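You operate a simulated robot arm through the tools that you are given. There is no shell and no other tool. Be economical: measure what you need, move in short steps, check, and stop when the job is done.

You run a simulated two-armed robot. Do the job below in one go: nothing can be reset, and whatever is moved stays where it is left.

## Task
Prove with the probe that the plate reader reaches the booked heat.
Fine: main switch on and leave it on, dial as the booking sheet says; once the probe shows it, stand it on the plate rack's green pad and turn the dial back to 20 C. Set down upright: probe.

The check looks at the end state, three seconds after you hand in, the way a careful person would. Anything else that was tipped, shoved, dropped, spilled or broken makes it a failure. Flat cloth is picked up by pressing the open fingertips on it (5 to 10 N) and closing them slowly along it; thin cloth reads only 2 to 8 mm in the jaws.

## Robot
Two 7-joint arms with two-finger parallel grippers on one trunk, on a base that drives. Base frame: it is fixed to the floor where the robot stands at the start and does not move with it; the origin is under the middle of the robot, x ahead of it, y to its left, z up. Readings come in cm, degrees, newtons and seconds.
The left shoulder is at the start at [7, 16.3, 124.5], the right one opposite. With the tool pointing down near the work surface each hand reaches from about 40 to 88 cm from the robot's upright axis, wherever it stands, measured 20 degrees to its own side. Places, roughly: booking sheet [10, 40, 90]; gain dial [40, 30, 100]; green pad of the plate rack [-40, 100, 90]; heat dial [50, 20, 100]; lamp switch [50, 10, 100]; prime key [40, 20, 100]; probe port [60, 10, 100]; reader switch [50, 0, 100]; run key [30, 20, 100]; stop key [40, 10, 100]; tray key [30, 30, 100]. Payload 3.43 kg a hand.
Tool frame (each hand has its own): the origin (TCP) lies between the finger pads and is the grasp point; the fingertips stand 3.4 cm ahead of it; z points along the fingers, y is the line along which they close. The gripper opens to 12.8 cm. The fingers are 2.4 cm wide and 1.2 cm thick; the gripper's body (4.8 by 13 cm) begins 9.6 cm behind the TCP.
Orientation is told as [roll, pitch, yaw] about the base's x, y, z axes, in that order, counted from this pose: with the fingers straight down and closing along the base's y, the tool's x points along the base's -x, its y along +y and its z along -z.

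## Interface
- The arms move only by the tool nudge_tool. It takes "left_motion", "right_motion" or both (then of equal length, played together; a hand with none holds still); each is a list of rows, each an object of numbers (a shift or turn left out is 0, a gripper value left out holds the last): "wx", "wy", "wz": the turn, a rotation vector about the base's x, y, z in degrees; "dx", "dy", "dz": the shift along the base's x, y, z in cm; "claw": the opening, from 0 (shut) to 1 (fully open). In form: [{"wx": .., "wy": .., "wz": .., "dx": .., "dy": .., "dz": .., "claw": ..}, ...]. A call has 1 to 12 rows; each row is the pose to reach, as a shift and turn from the pose commanded when the call began. A row lasts 0.2 s, in which the tool goes at most 5 cm and 8.6 degrees; a call with a longer step from one row to the next is refused whole, and so is a gripper value outside its range. Where a pose cannot be reached the arm comes as near as it can. A force on the tool above 40 N (or 10 N above the force at the start of the call, whichever is more), or a blocked arm, ends the call early, and 0.2 s more pass. Each finger travels about 15.3 cm/s and halts on what it meets, pressing with about 30 N; the grip force reading is that of the motor and also rises with nothing between the fingers. The clock runs only during rows and for 0.2 s after the last one: add rows that repeat a pose to give the fingers time. It gives the time, the measured TCP pose, the force on the tool (base axes), the opening and the grip force at its end, in the units of the frame above (readings bear some noise), with the torque about the TCP (base axes, N m) and any sound that the robot's microphone picked up.
- Cameras (640 x 400 px; columns grow to the right, rows downward): "scene" is now at [9.16, 7.89, 147.42]; the picture's right is [0.88, -0.48, -0.00], its down [-0.27, -0.49, -0.83] and it looks along [0.40, 0.73, -0.56] (base axes); focal length 214 px, centre (320, 200). "left" rides on the left gripper at [7.6, 1.1, -16] in its tool frame; the picture's right is [-0.15, 0.99, 0.00], its down [-0.88, -0.13, -0.46] and it looks along [-0.45, -0.07, 0.89] (tool axes); focal length 234 px, centre (320, 200). "right" rides on the right gripper at [7.6, -1.1, -16] in its tool frame; the picture's right is [0.15, 0.99, 0.00], its down [-0.88, 0.13, -0.46] and it looks along [-0.45, 0.07, 0.89] (tool axes); focal length 234 px, centre (320, 200). There is no depth. A picture from a camera that has moved, and an enlarged one, comes with that camera's place and axes in the base frame and with its lens.
- grab_frame(camera): a new picture of that camera. The clock stands still meanwhile.
- lift_body(by): slides the trunk up (or, below 0, down) by that many cm; the arms and the scene camera ride with it, the base frame stays. It gives what a move gives, with no picture.
- drive_base(legs): drives the robot by 1 to 6 legs, each [ahead, left, turn to the left] in cm, cm and degrees, along the robot's own axes; the way and the turn of a leg run together, so that a leg with both is an arc; at most 150 cm and 180 degrees a leg. The arms and the cameras ride along, it lands a little off, and it stops where it bumps. It gives what a move gives.
- turn_head(pan, tilt): turns the head with the scene camera to pan (to the left, within 86 degrees either way) and tilt (down, from -29 to 69), counted from straight ahead of the robot. It gives what a move gives.
- close_up(camera, box): a new picture of the part [left, top, right, bottom] of that camera's present view, enlarged. The clock stands still meanwhile.
- sign_off(): hands the job in; it is judged then, once.

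Work in short steps. Places have to be worked out from the pictures, the camera data and where the tool is seen: move nearer, look again, correct. Check each grasp and each placing, and mend what went wrong. You have 120 turns and 100 pictures in all, those below and enlarged ones among them. Open the grippers and draw the arms clear of the work before you hand the job in, unless the task says otherwise; then end with one line.

The tools are called after "Emit:" as a command line: name --argument value ..., lists and objects as JSON in quotes. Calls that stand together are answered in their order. nudge_tool: Moves the arms, as the interface text tells. Its arguments: {"type":"object","properties":{"left_motion":{"type":"array"},"right_motion":{"type":"array"}},"required":[]} The other tools are called the same way: lift_body (by) slides the trunk up or down; drive_base (legs) drives the base; turn_head (pan, tilt) turns the head that bears the scene camera; grab_frame (camera) takes a picture; close_up (camera, box) takes an enlarged picture of a part of a camera's view; sign_off () hands the job in.

At the start:

```text
t: 0.0
left_tcp_pos: [36.71, 48.4, 129.73]
left_orientation: [0.1, 0.0, 0.0]
left_contact_force: [-0.3, -0.4, 0.3]
left_torque: [-0.01, -0.02, 0.01]
left_finger_gap: 12.82
left_grip_force: 0.1
right_tcp_pos: [51.18, 9.95, 130.32]
right_orientation: [0.0, 0.0, -0.1]
right_contact_force: [-0.3, -0.5, -0.6]
right_torque: [-0.03, 0.0, 0.02]
right_finger_gap: 12.8
right_grip_force: 0.0
trunk travel left (down, up): [-72.5, 21.5]
robot x, y, heading: [0.14, 0.39, -0.0]
head pan, tilt: [61.4, 33.8]
```

scene: 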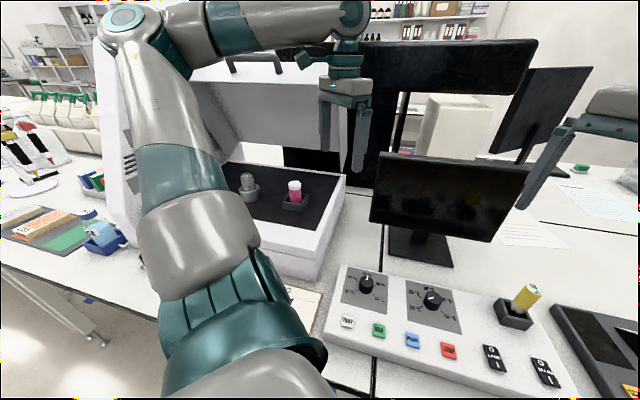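
right: 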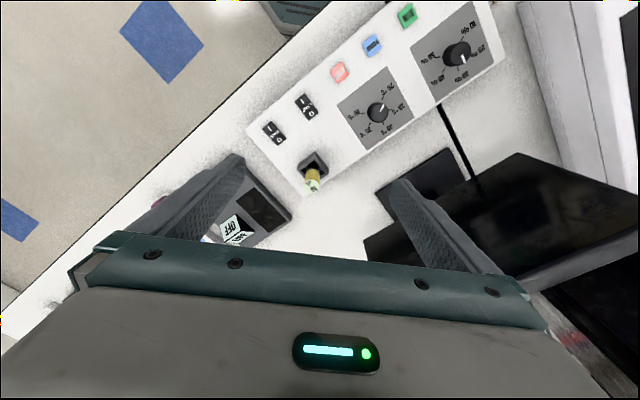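
left: 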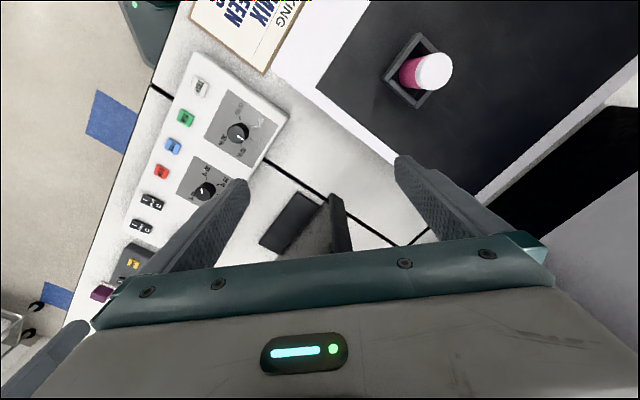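

The panel with two dials, keys, two switches and the yellow probe in its port is seen; the booking sheet lies under the left arm. I take enlarged looks at the panel and the sheet.

Emit:
close_up --camera "scene" --box '[320, 250, 580, 400]'

Emit:
close_up --camera "left" --box '[80, 0, 320, 300]'

Emit:
close_up --camera "right" --box '[240, 0, 520, 200]'

```text
2.46 times, centred on (450, 325) of scene
camera zoom: at [9.16, 7.89, 147.42], right [0.88, -0.48, 0.0], down [-0.27, -0.49, -0.83], along [0.4, 0.73, -0.56], focal length 528 px, centre (0, -108)
```

zoom: 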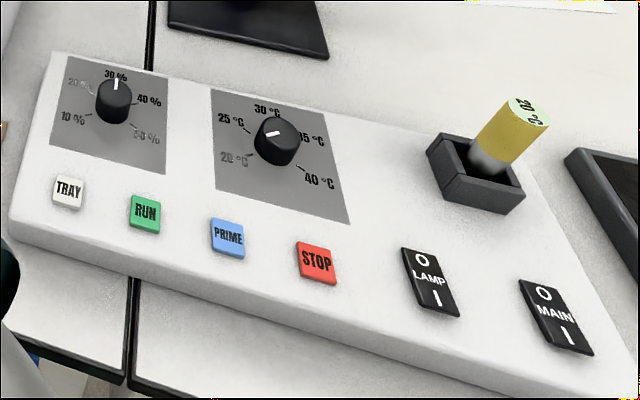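

```text
1.33 times, centred on (200, 150) of left
camera zoom: at [29.18, 49.54, 145.71], right [0.15, 0.99, 0.0], down [0.88, -0.13, 0.46], along [0.45, -0.07, -0.89], focal length 312 px, centre (480, 267)
```

zoom: 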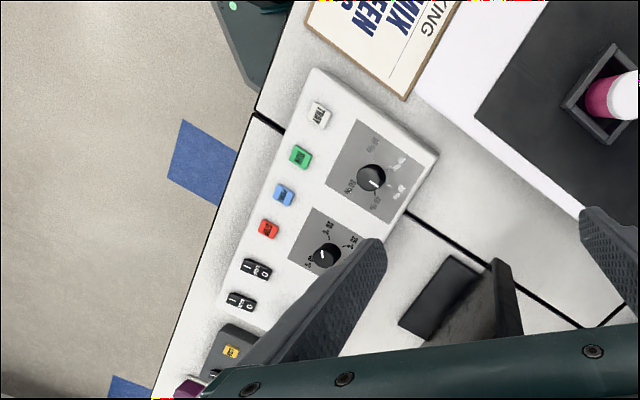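

```text
2.00 times, centred on (380, 100) of right
camera zoom: at [43.61, 8.93, 146.32], right [-0.15, 0.99, 0.0], down [0.88, 0.13, 0.46], along [0.45, 0.07, -0.89], focal length 468 px, centre (200, 400)
```

zoom: 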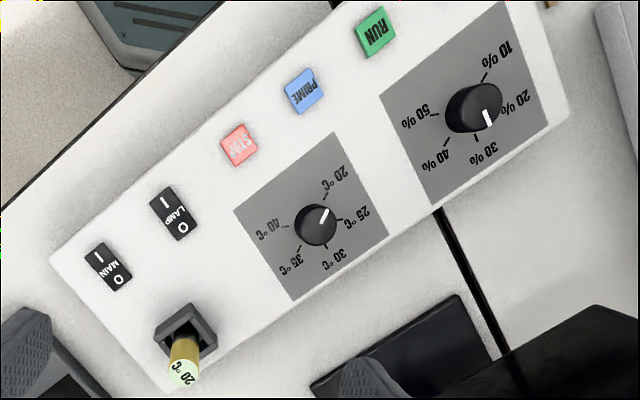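

The panel's long axis runs about 45° to the base, and the main switch sits near (53.8, 1.7). To read the booking sheet I draw the left hand back 16 cm and look.

Emit:
nudge_tool --left_motion '[{"dx": -4, "dy": 1}, {"dx": -8, "dy": 2}, {"dx": -12, "dy": 3}, {"dx": -16, "dy": 4}, {"dx": -18, "dy": 4}, {"dx": -18, "dy": 4}]'

Emit:
grab_frame --camera "left"

Emit:
grab_frame --camera "scene"

```text
t: 1.4
left_tcp_pos: [18.88, 52.29, 129.6]
left_orientation: [-0.1, 0.0, 0.0]
left_contact_force: [-0.4, 0.3, 0.6]
left_torque: [0.03, 0.02, 0.01]
left_finger_gap: 12.79
left_grip_force: 0.1
right_tcp_pos: [51.2, 9.95, 130.35]
right_orientation: [0.0, -0.1, 0.1]
right_contact_force: [-0.2, 0.0, 0.1]
right_torque: [-0.03, 0.05, -0.01]
right_finger_gap: 12.83
right_grip_force: 0.0
trunk travel left (down, up): [-72.5, 21.5]
robot x, y, heading: [-0.05, -0.2, -0.0]
head pan, tilt: [61.4, 33.8]
```

```text
93 pictures are left
camera left: at [11.33, 53.54, 145.63], right [0.15, 0.99, 0.0], down [0.88, -0.13, 0.46], along [0.45, -0.07, -0.89], focal length 234 px, centre (320, 200)
```

left: 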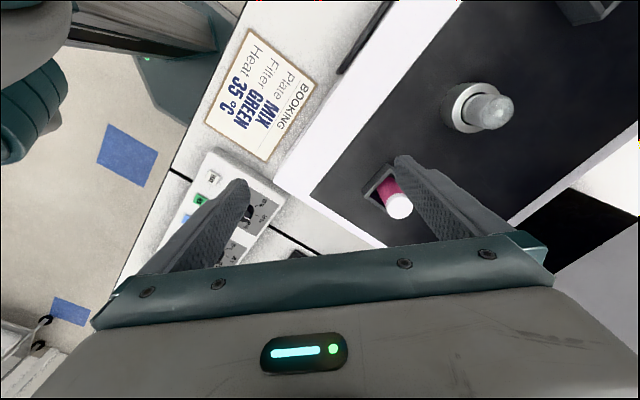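

```text
92 pictures are left
camera scene: at [9.26, 7.9, 147.41], right [0.88, -0.48, 0.0], down [-0.27, -0.49, -0.83], along [0.4, 0.73, -0.56], focal length 214 px, centre (320, 200)
```

scene: 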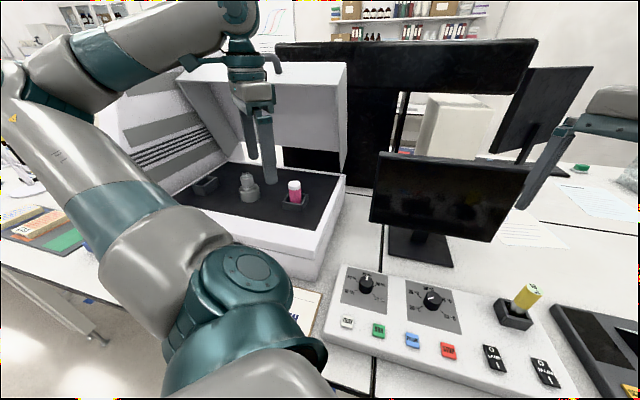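

The sheet books 35 °C (dial is now near 20). I close the right gripper, yaw it +48° to square with the panel, and bring it above the main switch's "I" end for a closer look.

Emit:
nudge_tool --right_motion '[{"wz": 8, "dy": -2, "claw": 0}, {"wz": 16, "dx": 0.5, "dy": -4, "claw": 0}, {"wz": 24, "dx": 1, "dy": -6, "dz": -2, "claw": 0}, {"wz": 32, "dx": 1.5, "dy": -8, "dz": -5, "claw": 0}, {"wz": 40, "dx": 1.8, "dy": -9, "dz": -8, "claw": 0}, {"wz": 48, "dx": 1.8, "dy": -9, "dz": -12, "claw": 0}, {"wz": 48, "dx": 1.8, "dy": -9, "dz": -12, "claw": 0}]'

Emit:
grab_frame --camera "right"

Emit:
close_up --camera "left" --box '[200, 20, 320, 170]'

```text
t: 3.0
left_tcp_pos: [18.75, 52.28, 129.57]
left_orientation: [0.0, 0.1, 0.0]
left_contact_force: [-0.6, 0.0, 0.0]
left_torque: [0.01, -0.01, -0.02]
left_finger_gap: 12.8
left_grip_force: 0.1
right_tcp_pos: [52.99, 0.95, 118.16]
right_orientation: [0.1, -0.2, 48.1]
right_contact_force: [0.6, 0.4, -0.4]
right_torque: [-0.01, -0.02, -0.01]
right_finger_gap: 0.02
right_grip_force: 29.7
trunk travel left (down, up): [-72.5, 21.5]
robot x, y, heading: [-0.03, -0.25, 0.0]
head pan, tilt: [61.4, 33.8]
```

```text
91 pictures are left
camera right: at [48.75, -5.41, 134.26], right [-0.83, 0.55, 0.0], down [0.49, 0.74, 0.46], along [0.25, 0.38, -0.89], focal length 234 px, centre (320, 200)
```

right: 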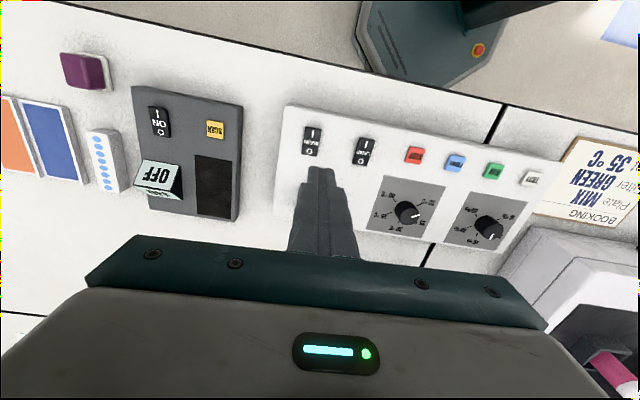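

```text
2.67 times, centred on (260, 95) of left
camera zoom: at [11.2, 53.5, 145.66], right [0.15, 0.99, 0.0], down [0.88, -0.13, 0.46], along [0.45, -0.07, -0.89], focal length 624 px, centre (480, 480)
```

zoom: 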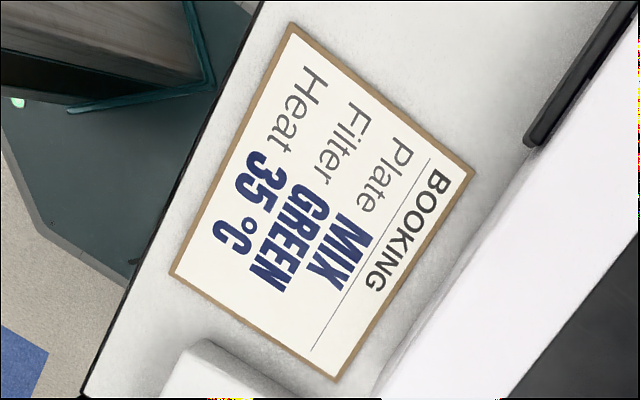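

The booking is 35 °C. Enlarged look at the main switch to judge its state and the press spot.

Emit:
close_up --camera "right" --box '[270, 90, 450, 250]'

```text
2.50 times, centred on (360, 170) of right
camera zoom: at [48.75, -5.41, 134.26], right [-0.83, 0.55, 0.0], down [0.49, 0.74, 0.46], along [0.25, 0.38, -0.89], focal length 585 px, centre (220, 275)
```

zoom: 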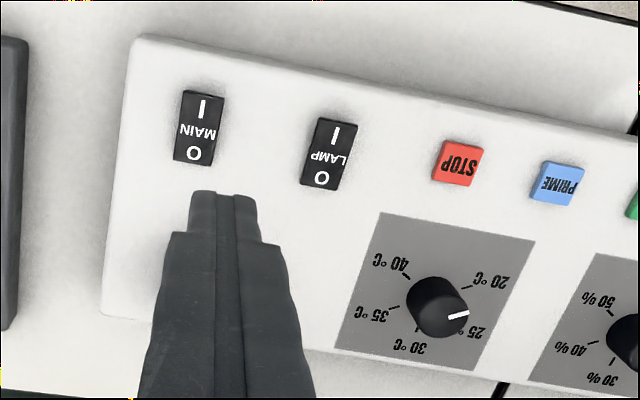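

"MAIN" I half lies at about (53.0, -0.6), z ≈ 101. I move the closed tips over it and lower them to just above, then look.

Emit:
nudge_tool --right_motion '[{"dx": -0.1, "dy": -1.7, "dz": -1}, {"dx": -0.1, "dy": -1.7, "dz": -5}, {"dx": -0.1, "dy": -1.7, "dz": -9}, {"dx": -0.1, "dy": -1.7, "dz": -11.5}, {"dx": -0.1, "dy": -1.7, "dz": -11.5}]'

Emit:
close_up --camera "right" --box '[220, 60, 460, 210]'

```text
t: 4.2
left_tcp_pos: [18.78, 52.35, 129.72]
left_orientation: [0.0, 0.0, 0.1]
left_contact_force: [0.6, -0.1, 0.1]
left_torque: [-0.02, 0.02, 0.03]
left_finger_gap: 12.8
left_grip_force: 0.0
right_tcp_pos: [52.85, -0.81, 106.71]
right_orientation: [0.1, -0.1, 48.0]
right_contact_force: [0.6, -0.1, -0.3]
right_torque: [-0.01, 0.01, 0.01]
right_finger_gap: 0.0
right_grip_force: 29.5
trunk travel left (down, up): [-72.5, 21.5]
robot x, y, heading: [-0.4, 0.07, 0.0]
head pan, tilt: [61.4, 33.8]
```

```text
2.67 times, centred on (340, 135) of right
camera zoom: at [48.62, -7.0, 122.8], right [-0.83, 0.55, 0.0], down [0.49, 0.74, 0.46], along [0.25, 0.38, -0.89], focal length 624 px, centre (267, 373)
```

zoom: 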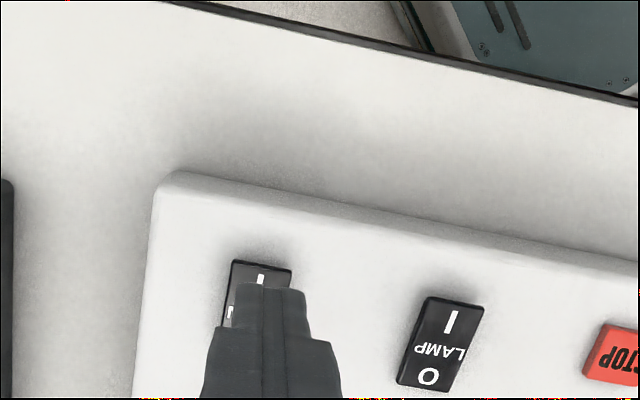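

The tips are right over the "I" half. I press down gently in small rows.

Emit:
nudge_tool --right_motion '[{"dz": -0.7}, {"dz": -1.2}, {"dz": -1.6}, {"dz": -2.0}, {"dz": -2.0}]'

```text
t: 5.4
left_tcp_pos: [18.87, 52.42, 129.71]
left_orientation: [0.0, 0.0, 0.0]
left_contact_force: [1.0, 0.0, 0.4]
left_torque: [-0.04, -0.02, 0.01]
left_finger_gap: 12.77
left_grip_force: 0.1
right_tcp_pos: [52.88, -0.56, 104.77]
right_orientation: [0.0, 0.1, 48.0]
right_contact_force: [-0.1, 0.3, 0.0]
right_torque: [-0.01, -0.03, 0.03]
right_finger_gap: 0.0
right_grip_force: 29.4
trunk travel left (down, up): [-72.5, 21.5]
robot x, y, heading: [-0.09, 0.11, -0.0]
head pan, tilt: [61.4, 33.8]
```

No contact yet (tips at z ≈ 101.4). I continue down.

Emit:
nudge_tool --right_motion '[{"dz": -0.3}, {"dz": -0.6}, {"dz": -0.9}, {"dz": -1.2}, {"dz": -1.2}]'

```text
t: 6.6
left_tcp_pos: [18.83, 52.45, 129.62]
left_orientation: [0.0, 0.0, 0.0]
left_contact_force: [0.0, -0.2, 0.4]
left_torque: [0.02, 0.0, 0.02]
left_finger_gap: 12.79
left_grip_force: 0.0
right_tcp_pos: [52.92, -0.73, 103.59]
right_orientation: [0.0, 0.0, 48.0]
right_contact_force: [0.5, 0.3, 0.1]
right_torque: [0.0, -0.01, -0.01]
right_finger_gap: 0.02
right_grip_force: 29.9
trunk travel left (down, up): [-72.5, 21.5]
robot x, y, heading: [-0.03, 0.05, 0.1]
head pan, tilt: [61.4, 33.8]
```

Emit:
nudge_tool --right_motion '[{"dz": -0.2}, {"dz": -0.4}, {"dz": -0.6}, {"dz": -0.8}, {"dz": -1.0}, {"dz": -1.0}]'

Emit:
close_up --camera "right" --box '[220, 60, 460, 210]'

```text
t: 8.0
left_tcp_pos: [18.87, 52.46, 129.68]
left_orientation: [0.0, 0.0, -0.1]
left_contact_force: [0.0, 0.3, 0.3]
left_torque: [0.04, 0.01, 0.01]
left_finger_gap: 12.82
left_grip_force: 0.0
right_tcp_pos: [52.95, -0.7, 102.5]
right_orientation: [0.0, 0.0, 47.9]
right_contact_force: [-0.8, -1.0, 0.6]
right_torque: [0.0, 0.0, 0.0]
right_finger_gap: 0.01
right_grip_force: 30.4
trunk travel left (down, up): [-72.5, 21.5]
robot x, y, heading: [-0.05, -0.19, 0.1]
head pan, tilt: [61.4, 33.8]
```

```text
2.67 times, centred on (340, 135) of right
camera zoom: at [48.66, -7.03, 118.6], right [-0.83, 0.55, 0.0], down [0.49, 0.74, 0.46], along [0.25, 0.38, -0.89], focal length 624 px, centre (267, 373)
```

zoom: 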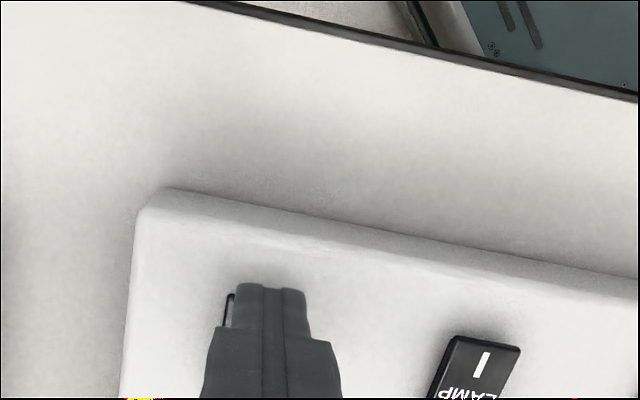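

The tips are at z ≈ 99.1, still free; the panel is a bit lower than guessed. I keep pressing.

Emit:
nudge_tool --right_motion '[{"dz": -0.2}, {"dz": -0.4}, {"dz": -0.6}, {"dz": -0.8}, {"dz": -1.0}, {"dz": -1.0}]'

```text
t: 9.4
left_tcp_pos: [18.83, 52.42, 129.7]
left_orientation: [-0.1, 0.1, -0.1]
left_contact_force: [0.9, 0.0, 0.4]
left_torque: [0.02, 0.03, 0.02]
left_finger_gap: 12.8
left_grip_force: 0.0
right_tcp_pos: [52.98, -0.7, 101.61]
right_orientation: [0.0, 0.0, 48.0]
right_contact_force: [0.0, 0.2, 0.6]
right_torque: [-0.02, -0.02, 0.0]
right_finger_gap: 0.04
right_grip_force: 29.4
trunk travel left (down, up): [-72.5, 21.5]
robot x, y, heading: [-0.05, -0.31, 0.0]
head pan, tilt: [61.4, 33.8]
```

Emit:
nudge_tool --right_motion '[{"dz": -0.2}, {"dz": -0.4}, {"dz": -0.6}, {"dz": -0.8}, {"dz": -0.8}]'

Emit:
close_up --camera "right" --box '[220, 60, 460, 210]'

Emit:
turn_head --pan 30 --tilt 45

Emit:
grab_frame --camera "scene"

```text
t: 10.6
left_tcp_pos: [18.69, 52.4, 129.67]
left_orientation: [0.1, 0.0, 0.0]
left_contact_force: [-0.3, -0.3, -0.3]
left_torque: [0.0, -0.01, -0.02]
left_finger_gap: 12.79
left_grip_force: 0.1
right_tcp_pos: [52.83, -0.72, 100.93]
right_orientation: [-0.1, 0.0, 48.0]
right_contact_force: [0.0, 1.2, 0.0]
right_torque: [0.01, -0.01, 0.0]
right_finger_gap: 0.0
right_grip_force: 30.1
trunk travel left (down, up): [-72.5, 21.5]
robot x, y, heading: [-0.14, -0.12, -0.1]
head pan, tilt: [61.4, 33.8]
```

```text
2.67 times, centred on (340, 135) of right
camera zoom: at [48.62, -7.05, 116.82], right [-0.83, 0.55, 0.0], down [0.49, 0.74, 0.46], along [0.25, 0.38, -0.89], focal length 624 px, centre (267, 373)
```

zoom: 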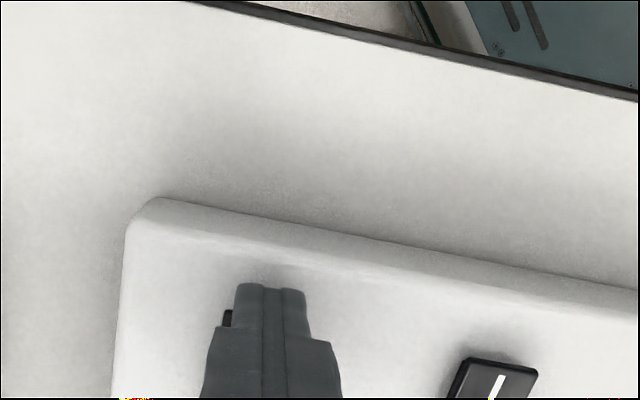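

```text
t: 11.6
left_tcp_pos: [18.81, 52.24, 129.64]
left_orientation: [-0.1, 0.0, 0.0]
left_contact_force: [0.1, 0.1, -0.2]
left_torque: [0.01, -0.01, 0.01]
left_finger_gap: 12.8
left_grip_force: 0.1
right_tcp_pos: [52.84, -0.76, 100.7]
right_orientation: [0.0, 0.0, 48.0]
right_contact_force: [0.2, -0.2, 0.5]
right_torque: [-0.03, 0.01, 0.01]
right_finger_gap: 0.03
right_grip_force: 29.7
trunk travel left (down, up): [-72.5, 21.5]
robot x, y, heading: [-0.1, 0.1, -0.0]
head pan, tilt: [30.0, 45.0]
```

```text
85 pictures are left
camera scene: at [11.95, 4.17, 145.76], right [0.5, -0.87, 0.0], down [-0.61, -0.35, -0.71], along [0.61, 0.35, -0.71], focal length 214 px, centre (320, 200)
```

scene: 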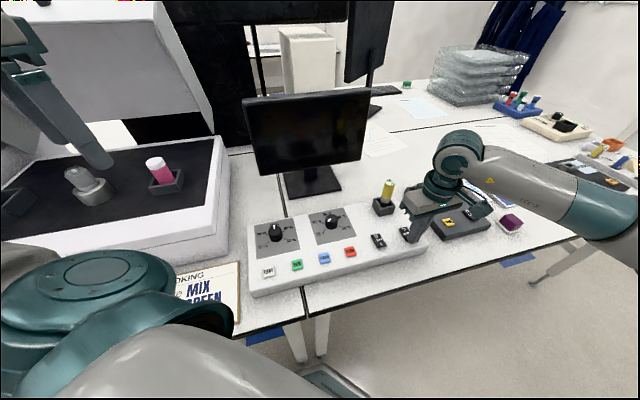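

Parallax puts the rocker top at z ≈ 97.8 and its centre at (54.4, 0.85), so I am slightly off its end. I rise, shift 0.7 cm inward, and press again.

Emit:
nudge_tool --right_motion '[{"dz": 1.3}, {"dx": 0.75, "dy": 0.75, "dz": 1.5}, {"dx": 0.75, "dy": 0.75, "dz": 0.8}, {"dx": 0.75, "dy": 0.75, "dz": 0.3}, {"dx": 0.75, "dy": 0.75, "dz": -0.1}, {"dx": 0.75, "dy": 0.75, "dz": -0.1}]'

Emit:
close_up --camera "scene" --box '[340, 160, 500, 280]'

```text
t: 13.0
left_tcp_pos: [18.71, 52.31, 129.72]
left_orientation: [0.0, 0.1, 0.0]
left_contact_force: [-0.5, 0.3, 0.0]
left_torque: [0.02, -0.01, -0.01]
left_finger_gap: 12.78
left_grip_force: 0.0
right_tcp_pos: [53.54, -0.0, 100.73]
right_orientation: [0.0, -0.2, 47.9]
right_contact_force: [0.1, -0.2, 5.1]
right_torque: [0.04, -0.11, 0.0]
right_finger_gap: 0.04
right_grip_force: 30.1
trunk travel left (down, up): [-72.5, 21.5]
robot x, y, heading: [-0.18, -0.25, -0.1]
head pan, tilt: [30.0, 45.0]
```

```text
3.33 times, centred on (420, 220) of scene
camera zoom: at [11.9, 4.15, 145.77], right [0.5, -0.87, 0.0], down [-0.61, -0.35, -0.71], along [0.61, 0.35, -0.71], focal length 715 px, centre (-13, 133)
```

zoom: 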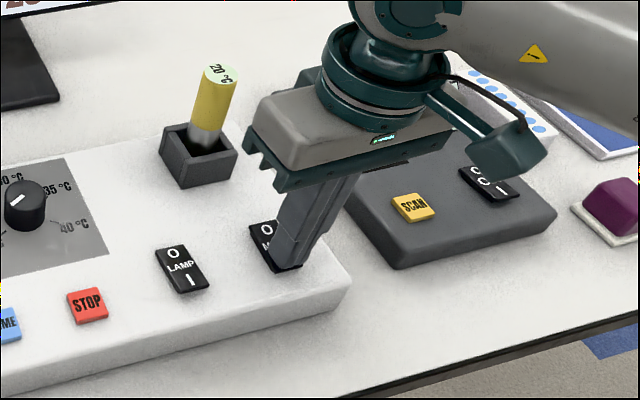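

Contact at 5 N, and something has lit on the monitor. I press slightly further, then lift and look.

Emit:
nudge_tool --right_motion '[{"dz": -0.2}, {"dz": -0.4}, {"dz": -0.5}, {"dz": -0.5}]'

Emit:
nudge_tool --right_motion '[{"dz": 2}, {"dz": 6}, {"dz": 10}, {"dz": 14}, {"dz": 14}]'

Emit:
close_up --camera "scene" --box '[230, 80, 470, 300]'

Emit:
close_up --camera "right" --box '[270, 90, 450, 250]'

```text
t: 13.8
left_tcp_pos: [18.63, 52.27, 129.73]
left_orientation: [0.0, -0.1, -0.1]
left_contact_force: [-0.5, -0.9, -0.5]
left_torque: [0.02, -0.03, -0.04]
left_finger_gap: 12.8
left_grip_force: 0.1
right_tcp_pos: [53.64, -0.04, 100.71]
right_orientation: [-0.2, -0.6, 47.9]
right_contact_force: [-8.3, -3.0, 14.5]
right_torque: [0.01, 0.09, 0.03]
right_finger_gap: 0.01
right_grip_force: 30.0
trunk travel left (down, up): [-72.5, 21.5]
robot x, y, heading: [-0.13, 0.02, -0.0]
head pan, tilt: [30.0, 45.0]
stopped in row 4 (right hand): the force on the tool passed its limit (the readings are from after the stop); the commanded pose is now the measured one
```

```text
t: 15.0
left_tcp_pos: [18.82, 52.24, 129.69]
left_orientation: [0.0, 0.0, 0.0]
left_contact_force: [0.9, -0.2, -0.2]
left_torque: [-0.02, -0.03, -0.01]
left_finger_gap: 12.8
left_grip_force: 0.0
right_tcp_pos: [53.66, -0.07, 114.64]
right_orientation: [0.0, -0.4, 48.0]
right_contact_force: [-0.5, -0.5, 0.3]
right_torque: [-0.01, 0.0, 0.02]
right_finger_gap: 0.03
right_grip_force: 29.8
trunk travel left (down, up): [-72.5, 21.5]
robot x, y, heading: [0.07, -0.19, -0.3]
head pan, tilt: [30.0, 45.0]
```

```text
1.82 times, centred on (350, 190) of scene
camera zoom: at [11.97, 4.13, 145.76], right [0.5, -0.87, 0.0], down [-0.61, -0.35, -0.71], along [0.61, 0.35, -0.71], focal length 390 px, centre (266, 218)
```

zoom: 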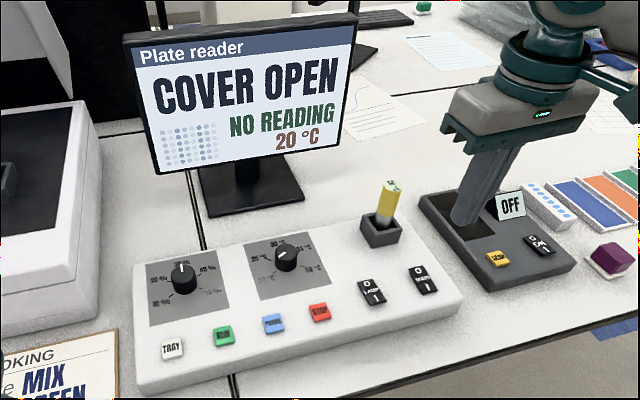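

```text
2.50 times, centred on (360, 170) of right
camera zoom: at [49.39, -6.4, 130.53], right [-0.83, 0.55, 0.0], down [0.49, 0.74, 0.46], along [0.26, 0.38, -0.89], focal length 585 px, centre (220, 275)
```

zoom: 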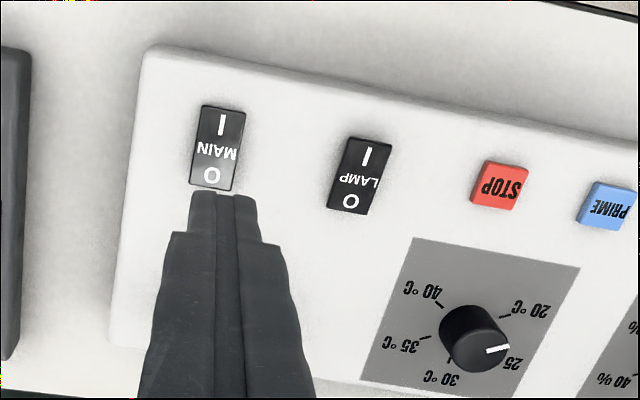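

The main switch is on ("I" pressed) and the monitor lives. Now the heat dial near (47.3, 20.4): I move the hand over it with fingers half open, and check alignment.

Emit:
nudge_tool --right_motion '[{"dx": -1.2, "dy": 4, "dz": 1}, {"dx": -2.4, "dy": 8, "dz": 1}, {"dx": -3.6, "dy": 12, "dz": 0}, {"dx": -4.8, "dy": 16, "dz": 0, "claw": 0.55}, {"dx": -6.4, "dy": 20.5, "dz": -1, "claw": 0.55}, {"dx": -6.4, "dy": 20.5, "dz": -2, "claw": 0.55}, {"dx": -6.4, "dy": 20.5, "dz": -2, "claw": 0.55}]'

Emit:
grab_frame --camera "right"

Emit:
close_up --camera "scene" --box '[230, 80, 470, 300]'

```text
t: 16.6
left_tcp_pos: [18.9, 52.34, 129.74]
left_orientation: [0.0, 0.0, 0.1]
left_contact_force: [-0.5, 0.0, -0.3]
left_torque: [-0.01, 0.02, -0.01]
left_finger_gap: 12.79
left_grip_force: 0.1
right_tcp_pos: [47.37, 20.53, 112.55]
right_orientation: [-0.3, -0.3, 47.9]
right_contact_force: [0.4, 0.7, -0.7]
right_torque: [-0.01, -0.04, -0.01]
right_finger_gap: 7.06
right_grip_force: 0.1
trunk travel left (down, up): [-72.5, 21.5]
robot x, y, heading: [-0.06, 0.08, 0.1]
head pan, tilt: [30.0, 45.0]
```

```text
81 pictures are left
camera right: at [43.02, 14.16, 128.54], right [-0.83, 0.55, 0.0], down [0.49, 0.74, 0.46], along [0.26, 0.38, -0.89], focal length 234 px, centre (320, 200)
```

right: 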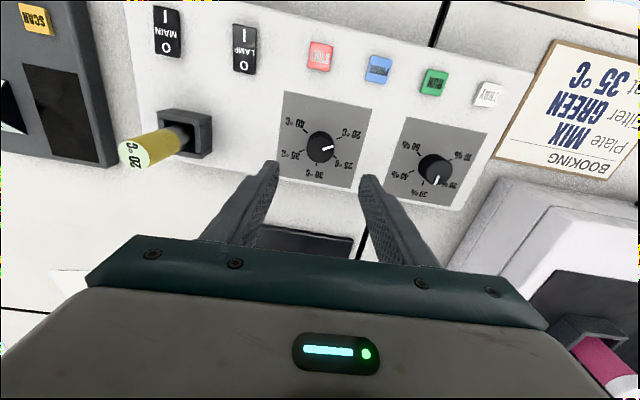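

```text
1.82 times, centred on (350, 190) of scene
camera zoom: at [11.94, 4.17, 145.76], right [0.5, -0.87, 0.0], down [-0.61, -0.35, -0.71], along [0.61, 0.35, -0.71], focal length 390 px, centre (266, 218)
```

zoom: 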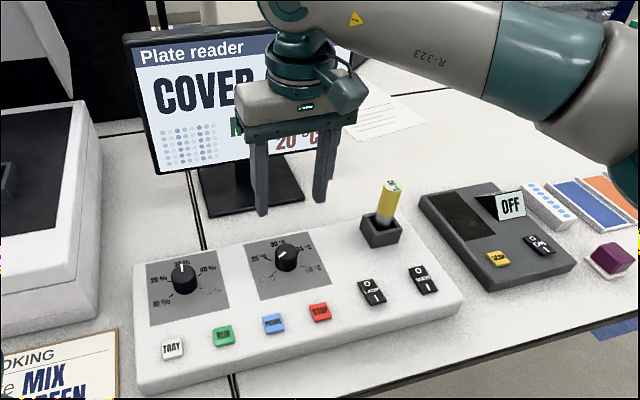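

Dial centre recomputes to (47.35, 20.7), right under the TCP. I pre-turn the hand +40° and lower to TCP z ≈ 101.5 around the knob.

Emit:
nudge_tool --right_motion '[{"wz": 8, "dy": 0.1}, {"wz": 16, "dy": 0.1}, {"wz": 24, "dy": 0.1}, {"wz": 32, "dy": 0.1, "dz": -2}, {"wz": 40, "dy": 0.1, "dz": -5}, {"wz": 40, "dy": 0.1, "dz": -8}, {"wz": 40, "dy": 0.1, "dz": -10}, {"wz": 40, "dy": 0.1, "dz": -11}, {"wz": 40, "dy": 0.1, "dz": -11}]'

Emit:
grab_frame --camera "right"

Emit:
close_up --camera "scene" --box '[230, 120, 430, 300]'

```text
t: 18.6
left_tcp_pos: [18.83, 52.47, 129.59]
left_orientation: [0.1, 0.0, 0.0]
left_contact_force: [0.1, -0.9, -0.2]
left_torque: [0.0, -0.01, 0.0]
left_finger_gap: 12.83
left_grip_force: 0.0
right_tcp_pos: [47.38, 20.63, 101.57]
right_orientation: [0.0, -0.4, 88.0]
right_contact_force: [-0.2, -0.2, 0.0]
right_torque: [-0.02, -0.01, 0.0]
right_finger_gap: 7.06
right_grip_force: 0.1
trunk travel left (down, up): [-72.5, 21.5]
robot x, y, heading: [-0.25, -0.01, -0.1]
head pan, tilt: [30.0, 45.0]
```

```text
79 pictures are left
camera right: at [48.18, 12.96, 117.53], right [-0.99, -0.11, 0.0], down [-0.1, 0.88, 0.46], along [-0.05, 0.46, -0.89], focal length 234 px, centre (320, 200)
```

right: 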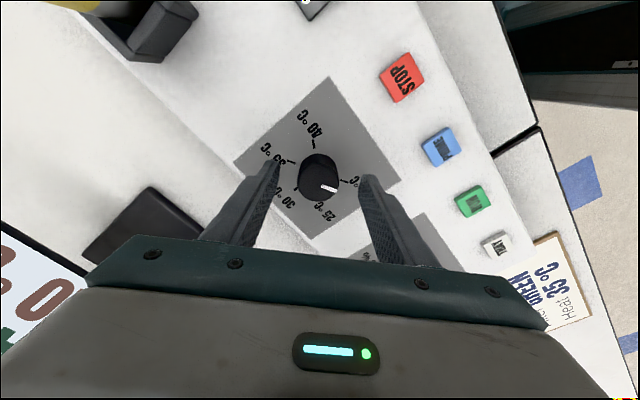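

```text
2.22 times, centred on (330, 210) of scene
camera zoom: at [11.95, 4.16, 145.76], right [0.5, -0.87, 0.0], down [-0.61, -0.35, -0.71], along [0.61, 0.35, -0.71], focal length 477 px, centre (298, 178)
```

zoom: 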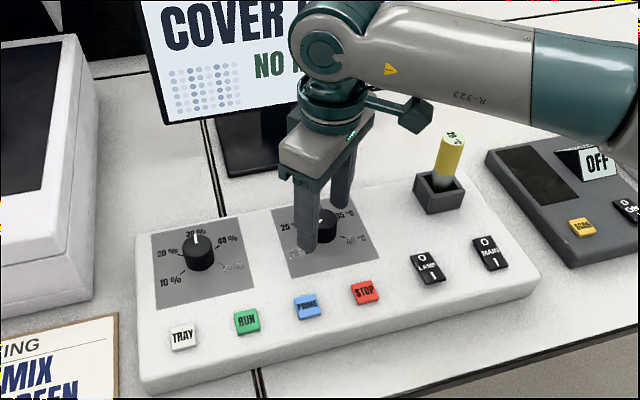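

Knob is centred between the fingers. I lower 0.6 cm and close on it.

Emit:
nudge_tool --right_motion '[{"dz": -0.3}, {"dz": -0.6}, {"dz": -0.6, "claw": 0.3}, {"dz": -0.6, "claw": 0.15}, {"dz": -0.6, "claw": 0.15}, {"dz": -0.6, "claw": 0.15}]'

```text
t: 20.0
left_tcp_pos: [18.98, 52.42, 129.71]
left_orientation: [-0.1, 0.1, 0.0]
left_contact_force: [0.3, 0.2, -0.3]
left_torque: [0.01, 0.02, 0.02]
left_finger_gap: 12.8
left_grip_force: 0.1
right_tcp_pos: [47.5, 20.61, 101.03]
right_orientation: [-0.2, -0.4, 87.9]
right_contact_force: [7.6, -0.6, 3.2]
right_torque: [-0.23, 0.17, 0.0]
right_finger_gap: 3.55
right_grip_force: 44.7
trunk travel left (down, up): [-72.5, 21.5]
robot x, y, heading: [-0.18, 0.14, -0.2]
head pan, tilt: [30.0, 45.0]
```

The knob is gripped (3.55 cm). I turn it clockwise by 84°.

Emit:
nudge_tool --right_motion '[{"wz": -8, "dx": 0.2}, {"wz": -16, "dx": 0.2}, {"wz": -24, "dx": 0.2}, {"wz": -32, "dx": 0.2}, {"wz": -40, "dx": 0.2}, {"wz": -48, "dx": 0.2}, {"wz": -56, "dx": 0.2}, {"wz": -64, "dx": 0.2}, {"wz": -72, "dx": 0.2}, {"wz": -80, "dx": 0.2}, {"wz": -84, "dx": 0.2}]'

Emit:
grab_frame --camera "right"

```text
t: 22.4
left_tcp_pos: [18.49, 52.47, 129.62]
left_orientation: [0.0, -0.1, 0.2]
left_contact_force: [0.6, 0.1, 0.6]
left_torque: [-0.03, 0.01, 0.0]
left_finger_gap: 12.82
left_grip_force: 0.1
right_tcp_pos: [47.3, 20.65, 100.95]
right_orientation: [-0.2, -0.5, 3.9]
right_contact_force: [-17.4, 3.2, -7.1]
right_torque: [0.66, 1.15, -0.02]
right_finger_gap: 3.55
right_grip_force: 45.2
trunk travel left (down, up): [-72.5, 21.5]
robot x, y, heading: [0.44, -0.08, -0.0]
head pan, tilt: [30.0, 45.0]
```

```text
77 pictures are left
camera right: at [39.76, 19.22, 116.93], right [-0.21, 0.98, 0.0], down [0.87, 0.19, 0.46], along [0.45, 0.1, -0.89], focal length 234 px, centre (320, 200)
```

right: 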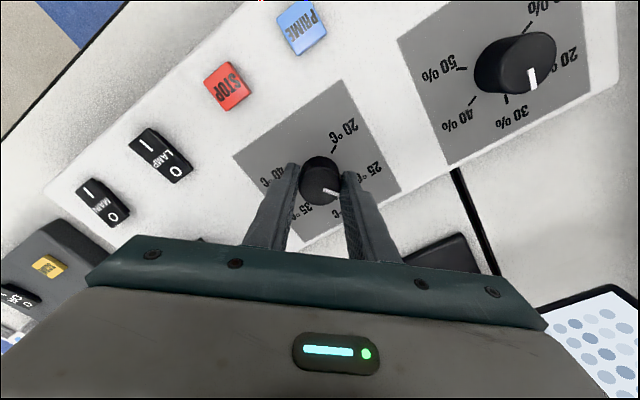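

The pointer is now between 25 and 30. The wrist moved easily, so I keep turning clockwise another 72°, easing the side force.

Emit:
nudge_tool --right_motion '[{"wz": -8, "dx": -0.15}, {"wz": -16, "dx": -0.2}, {"wz": -24, "dx": -0.2}, {"wz": -32, "dx": -0.2}, {"wz": -40, "dx": -0.2}, {"wz": -48, "dx": -0.2}, {"wz": -56, "dx": -0.2}, {"wz": -64, "dx": -0.2}, {"wz": -72, "dx": -0.2}, {"wz": -72, "dx": -0.2}]'

Emit:
close_up --camera "right" --box '[220, 80, 420, 260]'

Emit:
close_up --camera "scene" --box '[230, 80, 430, 280]'

```text
t: 24.6
left_tcp_pos: [18.85, 52.74, 129.58]
left_orientation: [-0.1, -0.1, 0.1]
left_contact_force: [-0.1, 0.3, -0.3]
left_torque: [0.01, 0.02, 0.01]
left_finger_gap: 12.8
left_grip_force: 0.2
right_tcp_pos: [47.44, 21.04, 100.97]
right_orientation: [-0.1, -0.5, -68.2]
right_contact_force: [-0.3, 18.2, 3.5]
right_torque: [0.44, -0.73, -0.01]
right_finger_gap: 3.55
right_grip_force: 45.0
trunk travel left (down, up): [-72.5, 21.5]
robot x, y, heading: [0.39, -0.06, 0.0]
head pan, tilt: [30.0, 45.0]
```

```text
2.22 times, centred on (320, 170) of right
camera zoom: at [43.56, 27.74, 116.92], right [0.86, 0.5, 0.0], down [0.45, -0.76, 0.46], along [0.23, -0.4, -0.89], focal length 520 px, centre (320, 267)
```

zoom: 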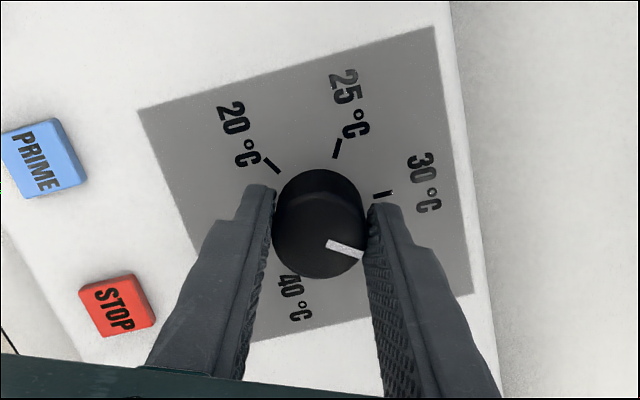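

```text
2.00 times, centred on (330, 180) of scene
camera zoom: at [11.93, 4.49, 145.76], right [0.5, -0.87, 0.0], down [-0.61, -0.36, -0.71], along [0.61, 0.35, -0.71], focal length 429 px, centre (300, 240)
```

zoom: 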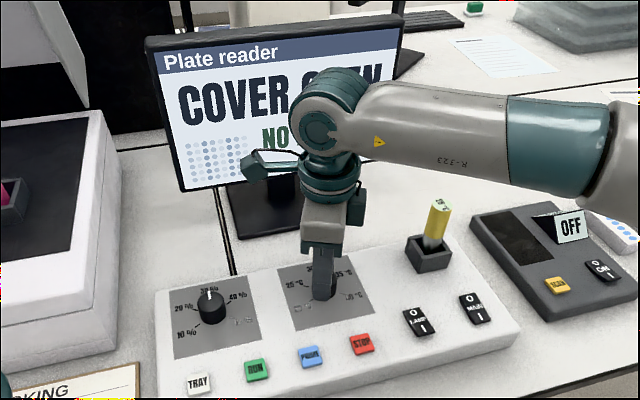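

Ticks work out to headings 161°, 105°, 49°, so 35 °C is about -8°; the pointer reads between -3° and 6°. I turn a further 10°, then release and rise to check.

Emit:
nudge_tool --right_motion '[{"wz": -5, "dy": 0.2}, {"wz": -10, "dy": 0.2}, {"wz": -10, "dy": 0.2}, {"wz": -10, "dy": 0.2, "claw": 0.5}, {"wz": -10, "dy": 0.2, "claw": 0.5}, {"wz": -10, "dy": 0.2, "dz": 4, "claw": 0.5}, {"wz": -10, "dy": 0.2, "dz": 8, "claw": 0.5}, {"wz": -10, "dy": 0.2, "dz": 12, "claw": 0.5}, {"wz": -10, "dy": 0.2, "dz": 12, "claw": 0.5}]'

Emit:
close_up --camera "right" --box '[230, 60, 410, 220]'

Emit:
close_up --camera "scene" --box '[230, 80, 430, 280]'

```text
t: 26.6
left_tcp_pos: [18.77, 52.43, 129.74]
left_orientation: [0.0, 0.0, 0.0]
left_contact_force: [0.6, -0.4, -0.1]
left_torque: [0.01, 0.03, -0.01]
left_finger_gap: 12.84
left_grip_force: 0.1
right_tcp_pos: [47.31, 20.96, 112.99]
right_orientation: [-0.3, -0.4, -78.0]
right_contact_force: [-0.4, 0.5, -0.5]
right_torque: [0.0, 0.0, 0.04]
right_finger_gap: 6.4
right_grip_force: 0.0
trunk travel left (down, up): [-72.5, 21.5]
robot x, y, heading: [0.23, 0.04, -0.0]
head pan, tilt: [30.0, 45.0]
```

```text
2.50 times, centred on (320, 140) of right
camera zoom: at [44.79, 28.34, 128.97], right [0.94, 0.35, 0.0], down [0.31, -0.83, 0.46], along [0.16, -0.43, -0.89], focal length 585 px, centre (320, 350)
```

zoom: 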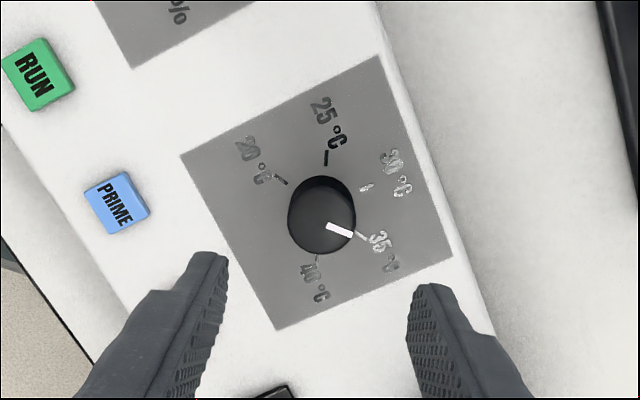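

```text
2.00 times, centred on (330, 180) of scene
camera zoom: at [12.0, 4.15, 145.75], right [0.5, -0.87, 0.0], down [-0.61, -0.35, -0.71], along [0.61, 0.35, -0.71], focal length 429 px, centre (300, 240)
```

zoom: 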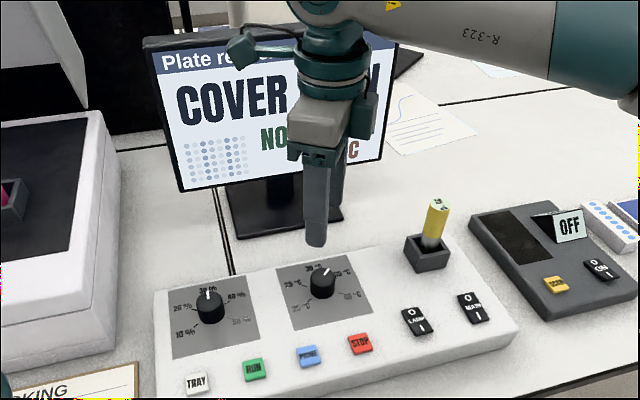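

The pointer lines up with the 35 °C tick. I draw the right hand aside (turning to yaw -42° for the later grasp) and look at the probe's reading and the monitor.

Emit:
nudge_tool --right_motion '[{"wz": 6, "dy": -3, "dz": 3}, {"wz": 12, "dy": -7, "dz": 6, "dx": -1}, {"wz": 18, "dy": -11, "dz": 9, "dx": -2}, {"wz": 24, "dy": -15, "dz": 10, "dx": -3}, {"wz": 30, "dy": -19, "dz": 11, "dx": -4}, {"wz": 36, "dy": -23, "dz": 11, "dx": -4}, {"wz": 36, "dy": -26, "dz": 11, "dx": -4}, {"wz": 36, "dy": -26, "dz": 11, "dx": -4}]'

Emit:
close_up --camera "scene" --box '[230, 80, 430, 280]'

Emit:
close_up --camera "scene" --box '[360, 165, 410, 215]'

```text
refused: row 2 steps farther than a row can; nothing moved
```

```text
2.00 times, centred on (330, 180) of scene
camera zoom: at [12.0, 4.15, 145.75], right [0.5, -0.87, 0.0], down [-0.61, -0.35, -0.71], along [0.61, 0.35, -0.71], focal length 429 px, centre (300, 240)
```

zoom: 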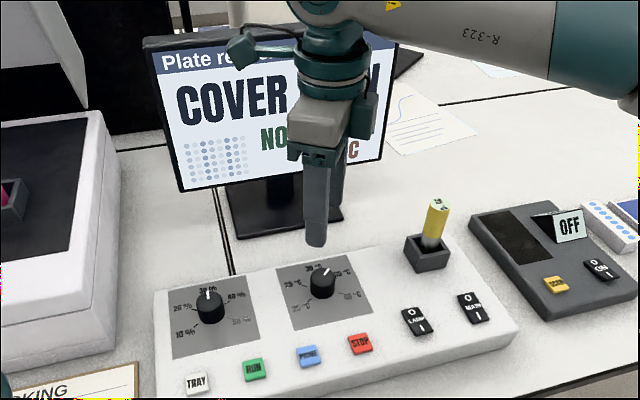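

```text
8.00 times, centred on (385, 190) of scene
camera zoom: at [12.0, 4.15, 145.75], right [0.5, -0.87, 0.0], down [-0.61, -0.35, -0.71], along [0.61, 0.35, -0.71], focal length 1716 px, centre (-200, 280)
```

zoom: 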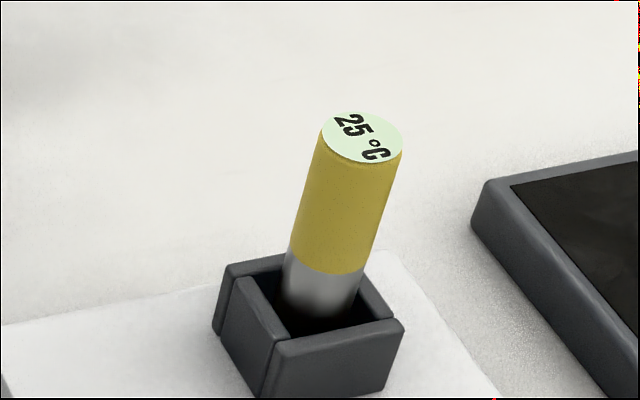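

The probe already shows 25 °C and is rising. The move was refused for step length; I send it with shorter steps.

Emit:
nudge_tool --right_motion '[{"wz": 5, "dy": -2, "dz": 3}, {"wz": 10, "dy": -5, "dz": 6, "dx": -1}, {"wz": 15, "dy": -9, "dz": 8, "dx": -2}, {"wz": 20, "dy": -13, "dz": 10, "dx": -3}, {"wz": 25, "dy": -17, "dz": 11, "dx": -4}, {"wz": 30, "dy": -21, "dz": 11, "dx": -4}, {"wz": 36, "dy": -25, "dz": 11, "dx": -4}, {"wz": 36, "dy": -25, "dz": 11, "dx": -4}, {"wz": 36, "dy": -25, "dz": 11, "dx": -4}, {"wz": 36, "dy": -25, "dz": 11, "dx": -4}, {"wz": 36, "dy": -25, "dz": 11, "dx": -4}, {"wz": 36, "dy": -25, "dz": 11, "dx": -4}]'

Emit:
grab_frame --camera "scene"

Emit:
close_up --camera "scene" --box '[360, 165, 410, 215]'

```text
t: 29.2
left_tcp_pos: [18.84, 52.34, 129.67]
left_orientation: [0.0, -0.1, 0.0]
left_contact_force: [-0.6, -0.2, 0.3]
left_torque: [0.0, -0.03, 0.0]
left_finger_gap: 12.81
left_grip_force: 0.0
right_tcp_pos: [43.46, -4.34, 123.92]
right_orientation: [-0.1, -0.4, -42.0]
right_contact_force: [0.6, -0.9, 0.0]
right_torque: [0.01, 0.0, 0.02]
right_finger_gap: 6.39
right_grip_force: 0.1
trunk travel left (down, up): [-72.5, 21.5]
robot x, y, heading: [-0.11, -0.02, -0.1]
head pan, tilt: [30.0, 45.0]
```

```text
70 pictures are left
camera scene: at [11.96, 4.13, 145.76], right [0.5, -0.87, 0.0], down [-0.61, -0.35, -0.71], along [0.61, 0.35, -0.71], focal length 214 px, centre (320, 200)
```

scene: 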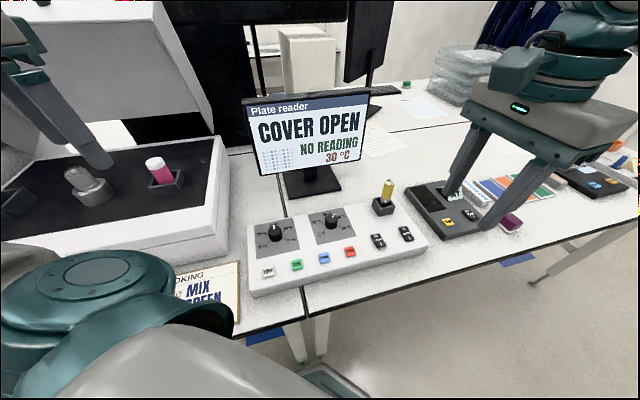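

```text
8.00 times, centred on (385, 190) of scene
camera zoom: at [11.96, 4.13, 145.76], right [0.5, -0.87, 0.0], down [-0.61, -0.35, -0.71], along [0.61, 0.35, -0.71], focal length 1716 px, centre (-200, 280)
```

zoom: 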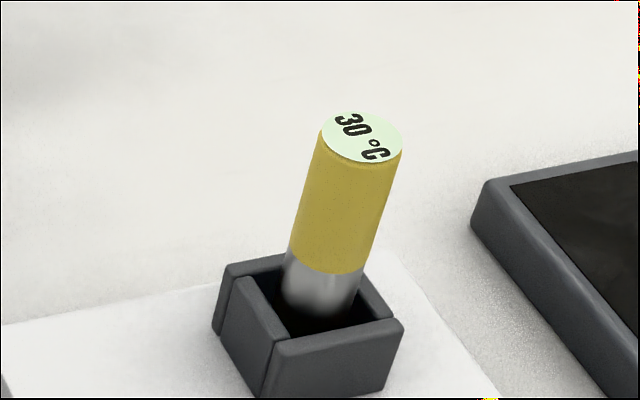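

The probe now shows 30 °C. While it warms I turn the head toward the plate rack to plan the drive.

Emit:
turn_head --pan 86 --tilt 30

Emit:
grab_frame --camera "scene"

Emit:
nudge_tool --left_motion '[{"dz": 3}, {"dz": 5}, {"dz": 5}]'

Emit:
turn_head --pan 30 --tilt 45

Emit:
close_up --camera "scene" --box '[360, 165, 410, 215]'

```text
t: 30.4
left_tcp_pos: [18.66, 52.34, 129.67]
left_orientation: [0.0, 0.0, 0.0]
left_contact_force: [0.2, 0.2, 0.2]
left_torque: [0.02, -0.04, -0.01]
left_finger_gap: 12.8
left_grip_force: 0.1
right_tcp_pos: [43.34, -4.35, 123.99]
right_orientation: [-0.1, -0.4, -41.9]
right_contact_force: [-0.1, -0.7, 0.2]
right_torque: [0.01, 0.01, 0.01]
right_finger_gap: 6.41
right_grip_force: 0.0
trunk travel left (down, up): [-72.5, 21.5]
robot x, y, heading: [-0.33, 0.25, -0.1]
head pan, tilt: [85.9, 30.0]
```

```text
68 pictures are left
camera scene: at [5.57, 9.11, 148.02], right [1.0, -0.07, 0.0], down [-0.04, -0.5, -0.87], along [0.06, 0.86, -0.5], focal length 214 px, centre (320, 200)
```

scene: 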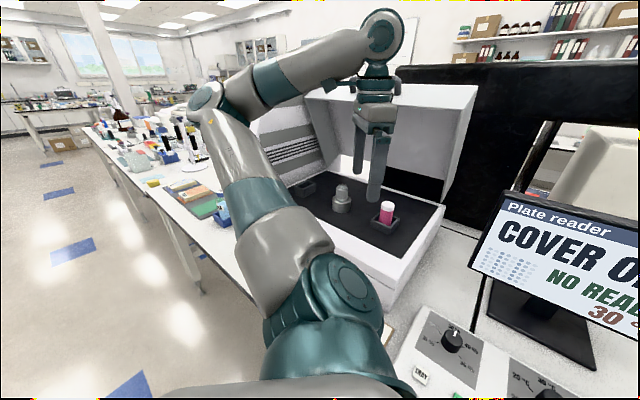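

```text
t: 31.2
left_tcp_pos: [18.85, 52.4, 134.64]
left_orientation: [0.0, 0.0, 0.0]
left_contact_force: [0.2, 0.1, 1.0]
left_torque: [-0.04, 0.03, 0.01]
left_finger_gap: 12.8
left_grip_force: 0.1
right_tcp_pos: [43.35, -4.25, 124.04]
right_orientation: [-0.3, -0.4, -42.0]
right_contact_force: [0.6, 0.0, -0.4]
right_torque: [-0.02, -0.02, 0.01]
right_finger_gap: 6.38
right_grip_force: 0.1
trunk travel left (down, up): [-72.5, 21.5]
robot x, y, heading: [0.06, 0.06, -0.0]
head pan, tilt: [85.9, 30.0]
```

```text
t: 32.5
left_tcp_pos: [18.76, 52.27, 134.66]
left_orientation: [0.0, 0.0, 0.0]
left_contact_force: [-0.3, 0.2, 0.7]
left_torque: [0.02, -0.01, -0.04]
left_finger_gap: 12.82
left_grip_force: 0.1
right_tcp_pos: [43.35, -4.33, 123.99]
right_orientation: [0.0, -0.5, -42.1]
right_contact_force: [0.6, 0.0, -0.3]
right_torque: [0.01, 0.0, 0.0]
right_finger_gap: 6.39
right_grip_force: 0.0
trunk travel left (down, up): [-72.5, 21.5]
robot x, y, heading: [-0.14, -0.09, -0.1]
head pan, tilt: [30.0, 45.0]
```

```text
8.00 times, centred on (385, 190) of scene
camera zoom: at [11.95, 4.16, 145.76], right [0.5, -0.87, 0.0], down [-0.61, -0.35, -0.71], along [0.61, 0.35, -0.71], focal length 1716 px, centre (-200, 280)
```

zoom: 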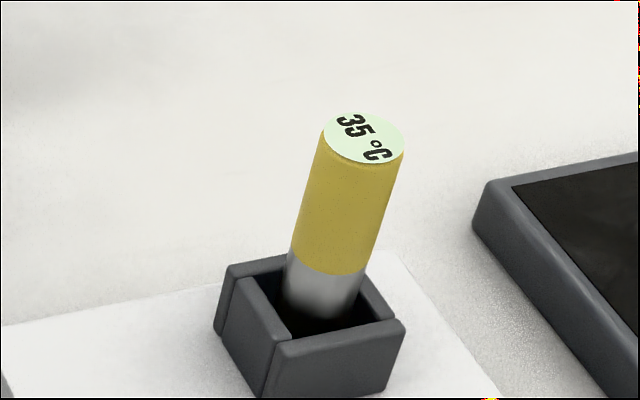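

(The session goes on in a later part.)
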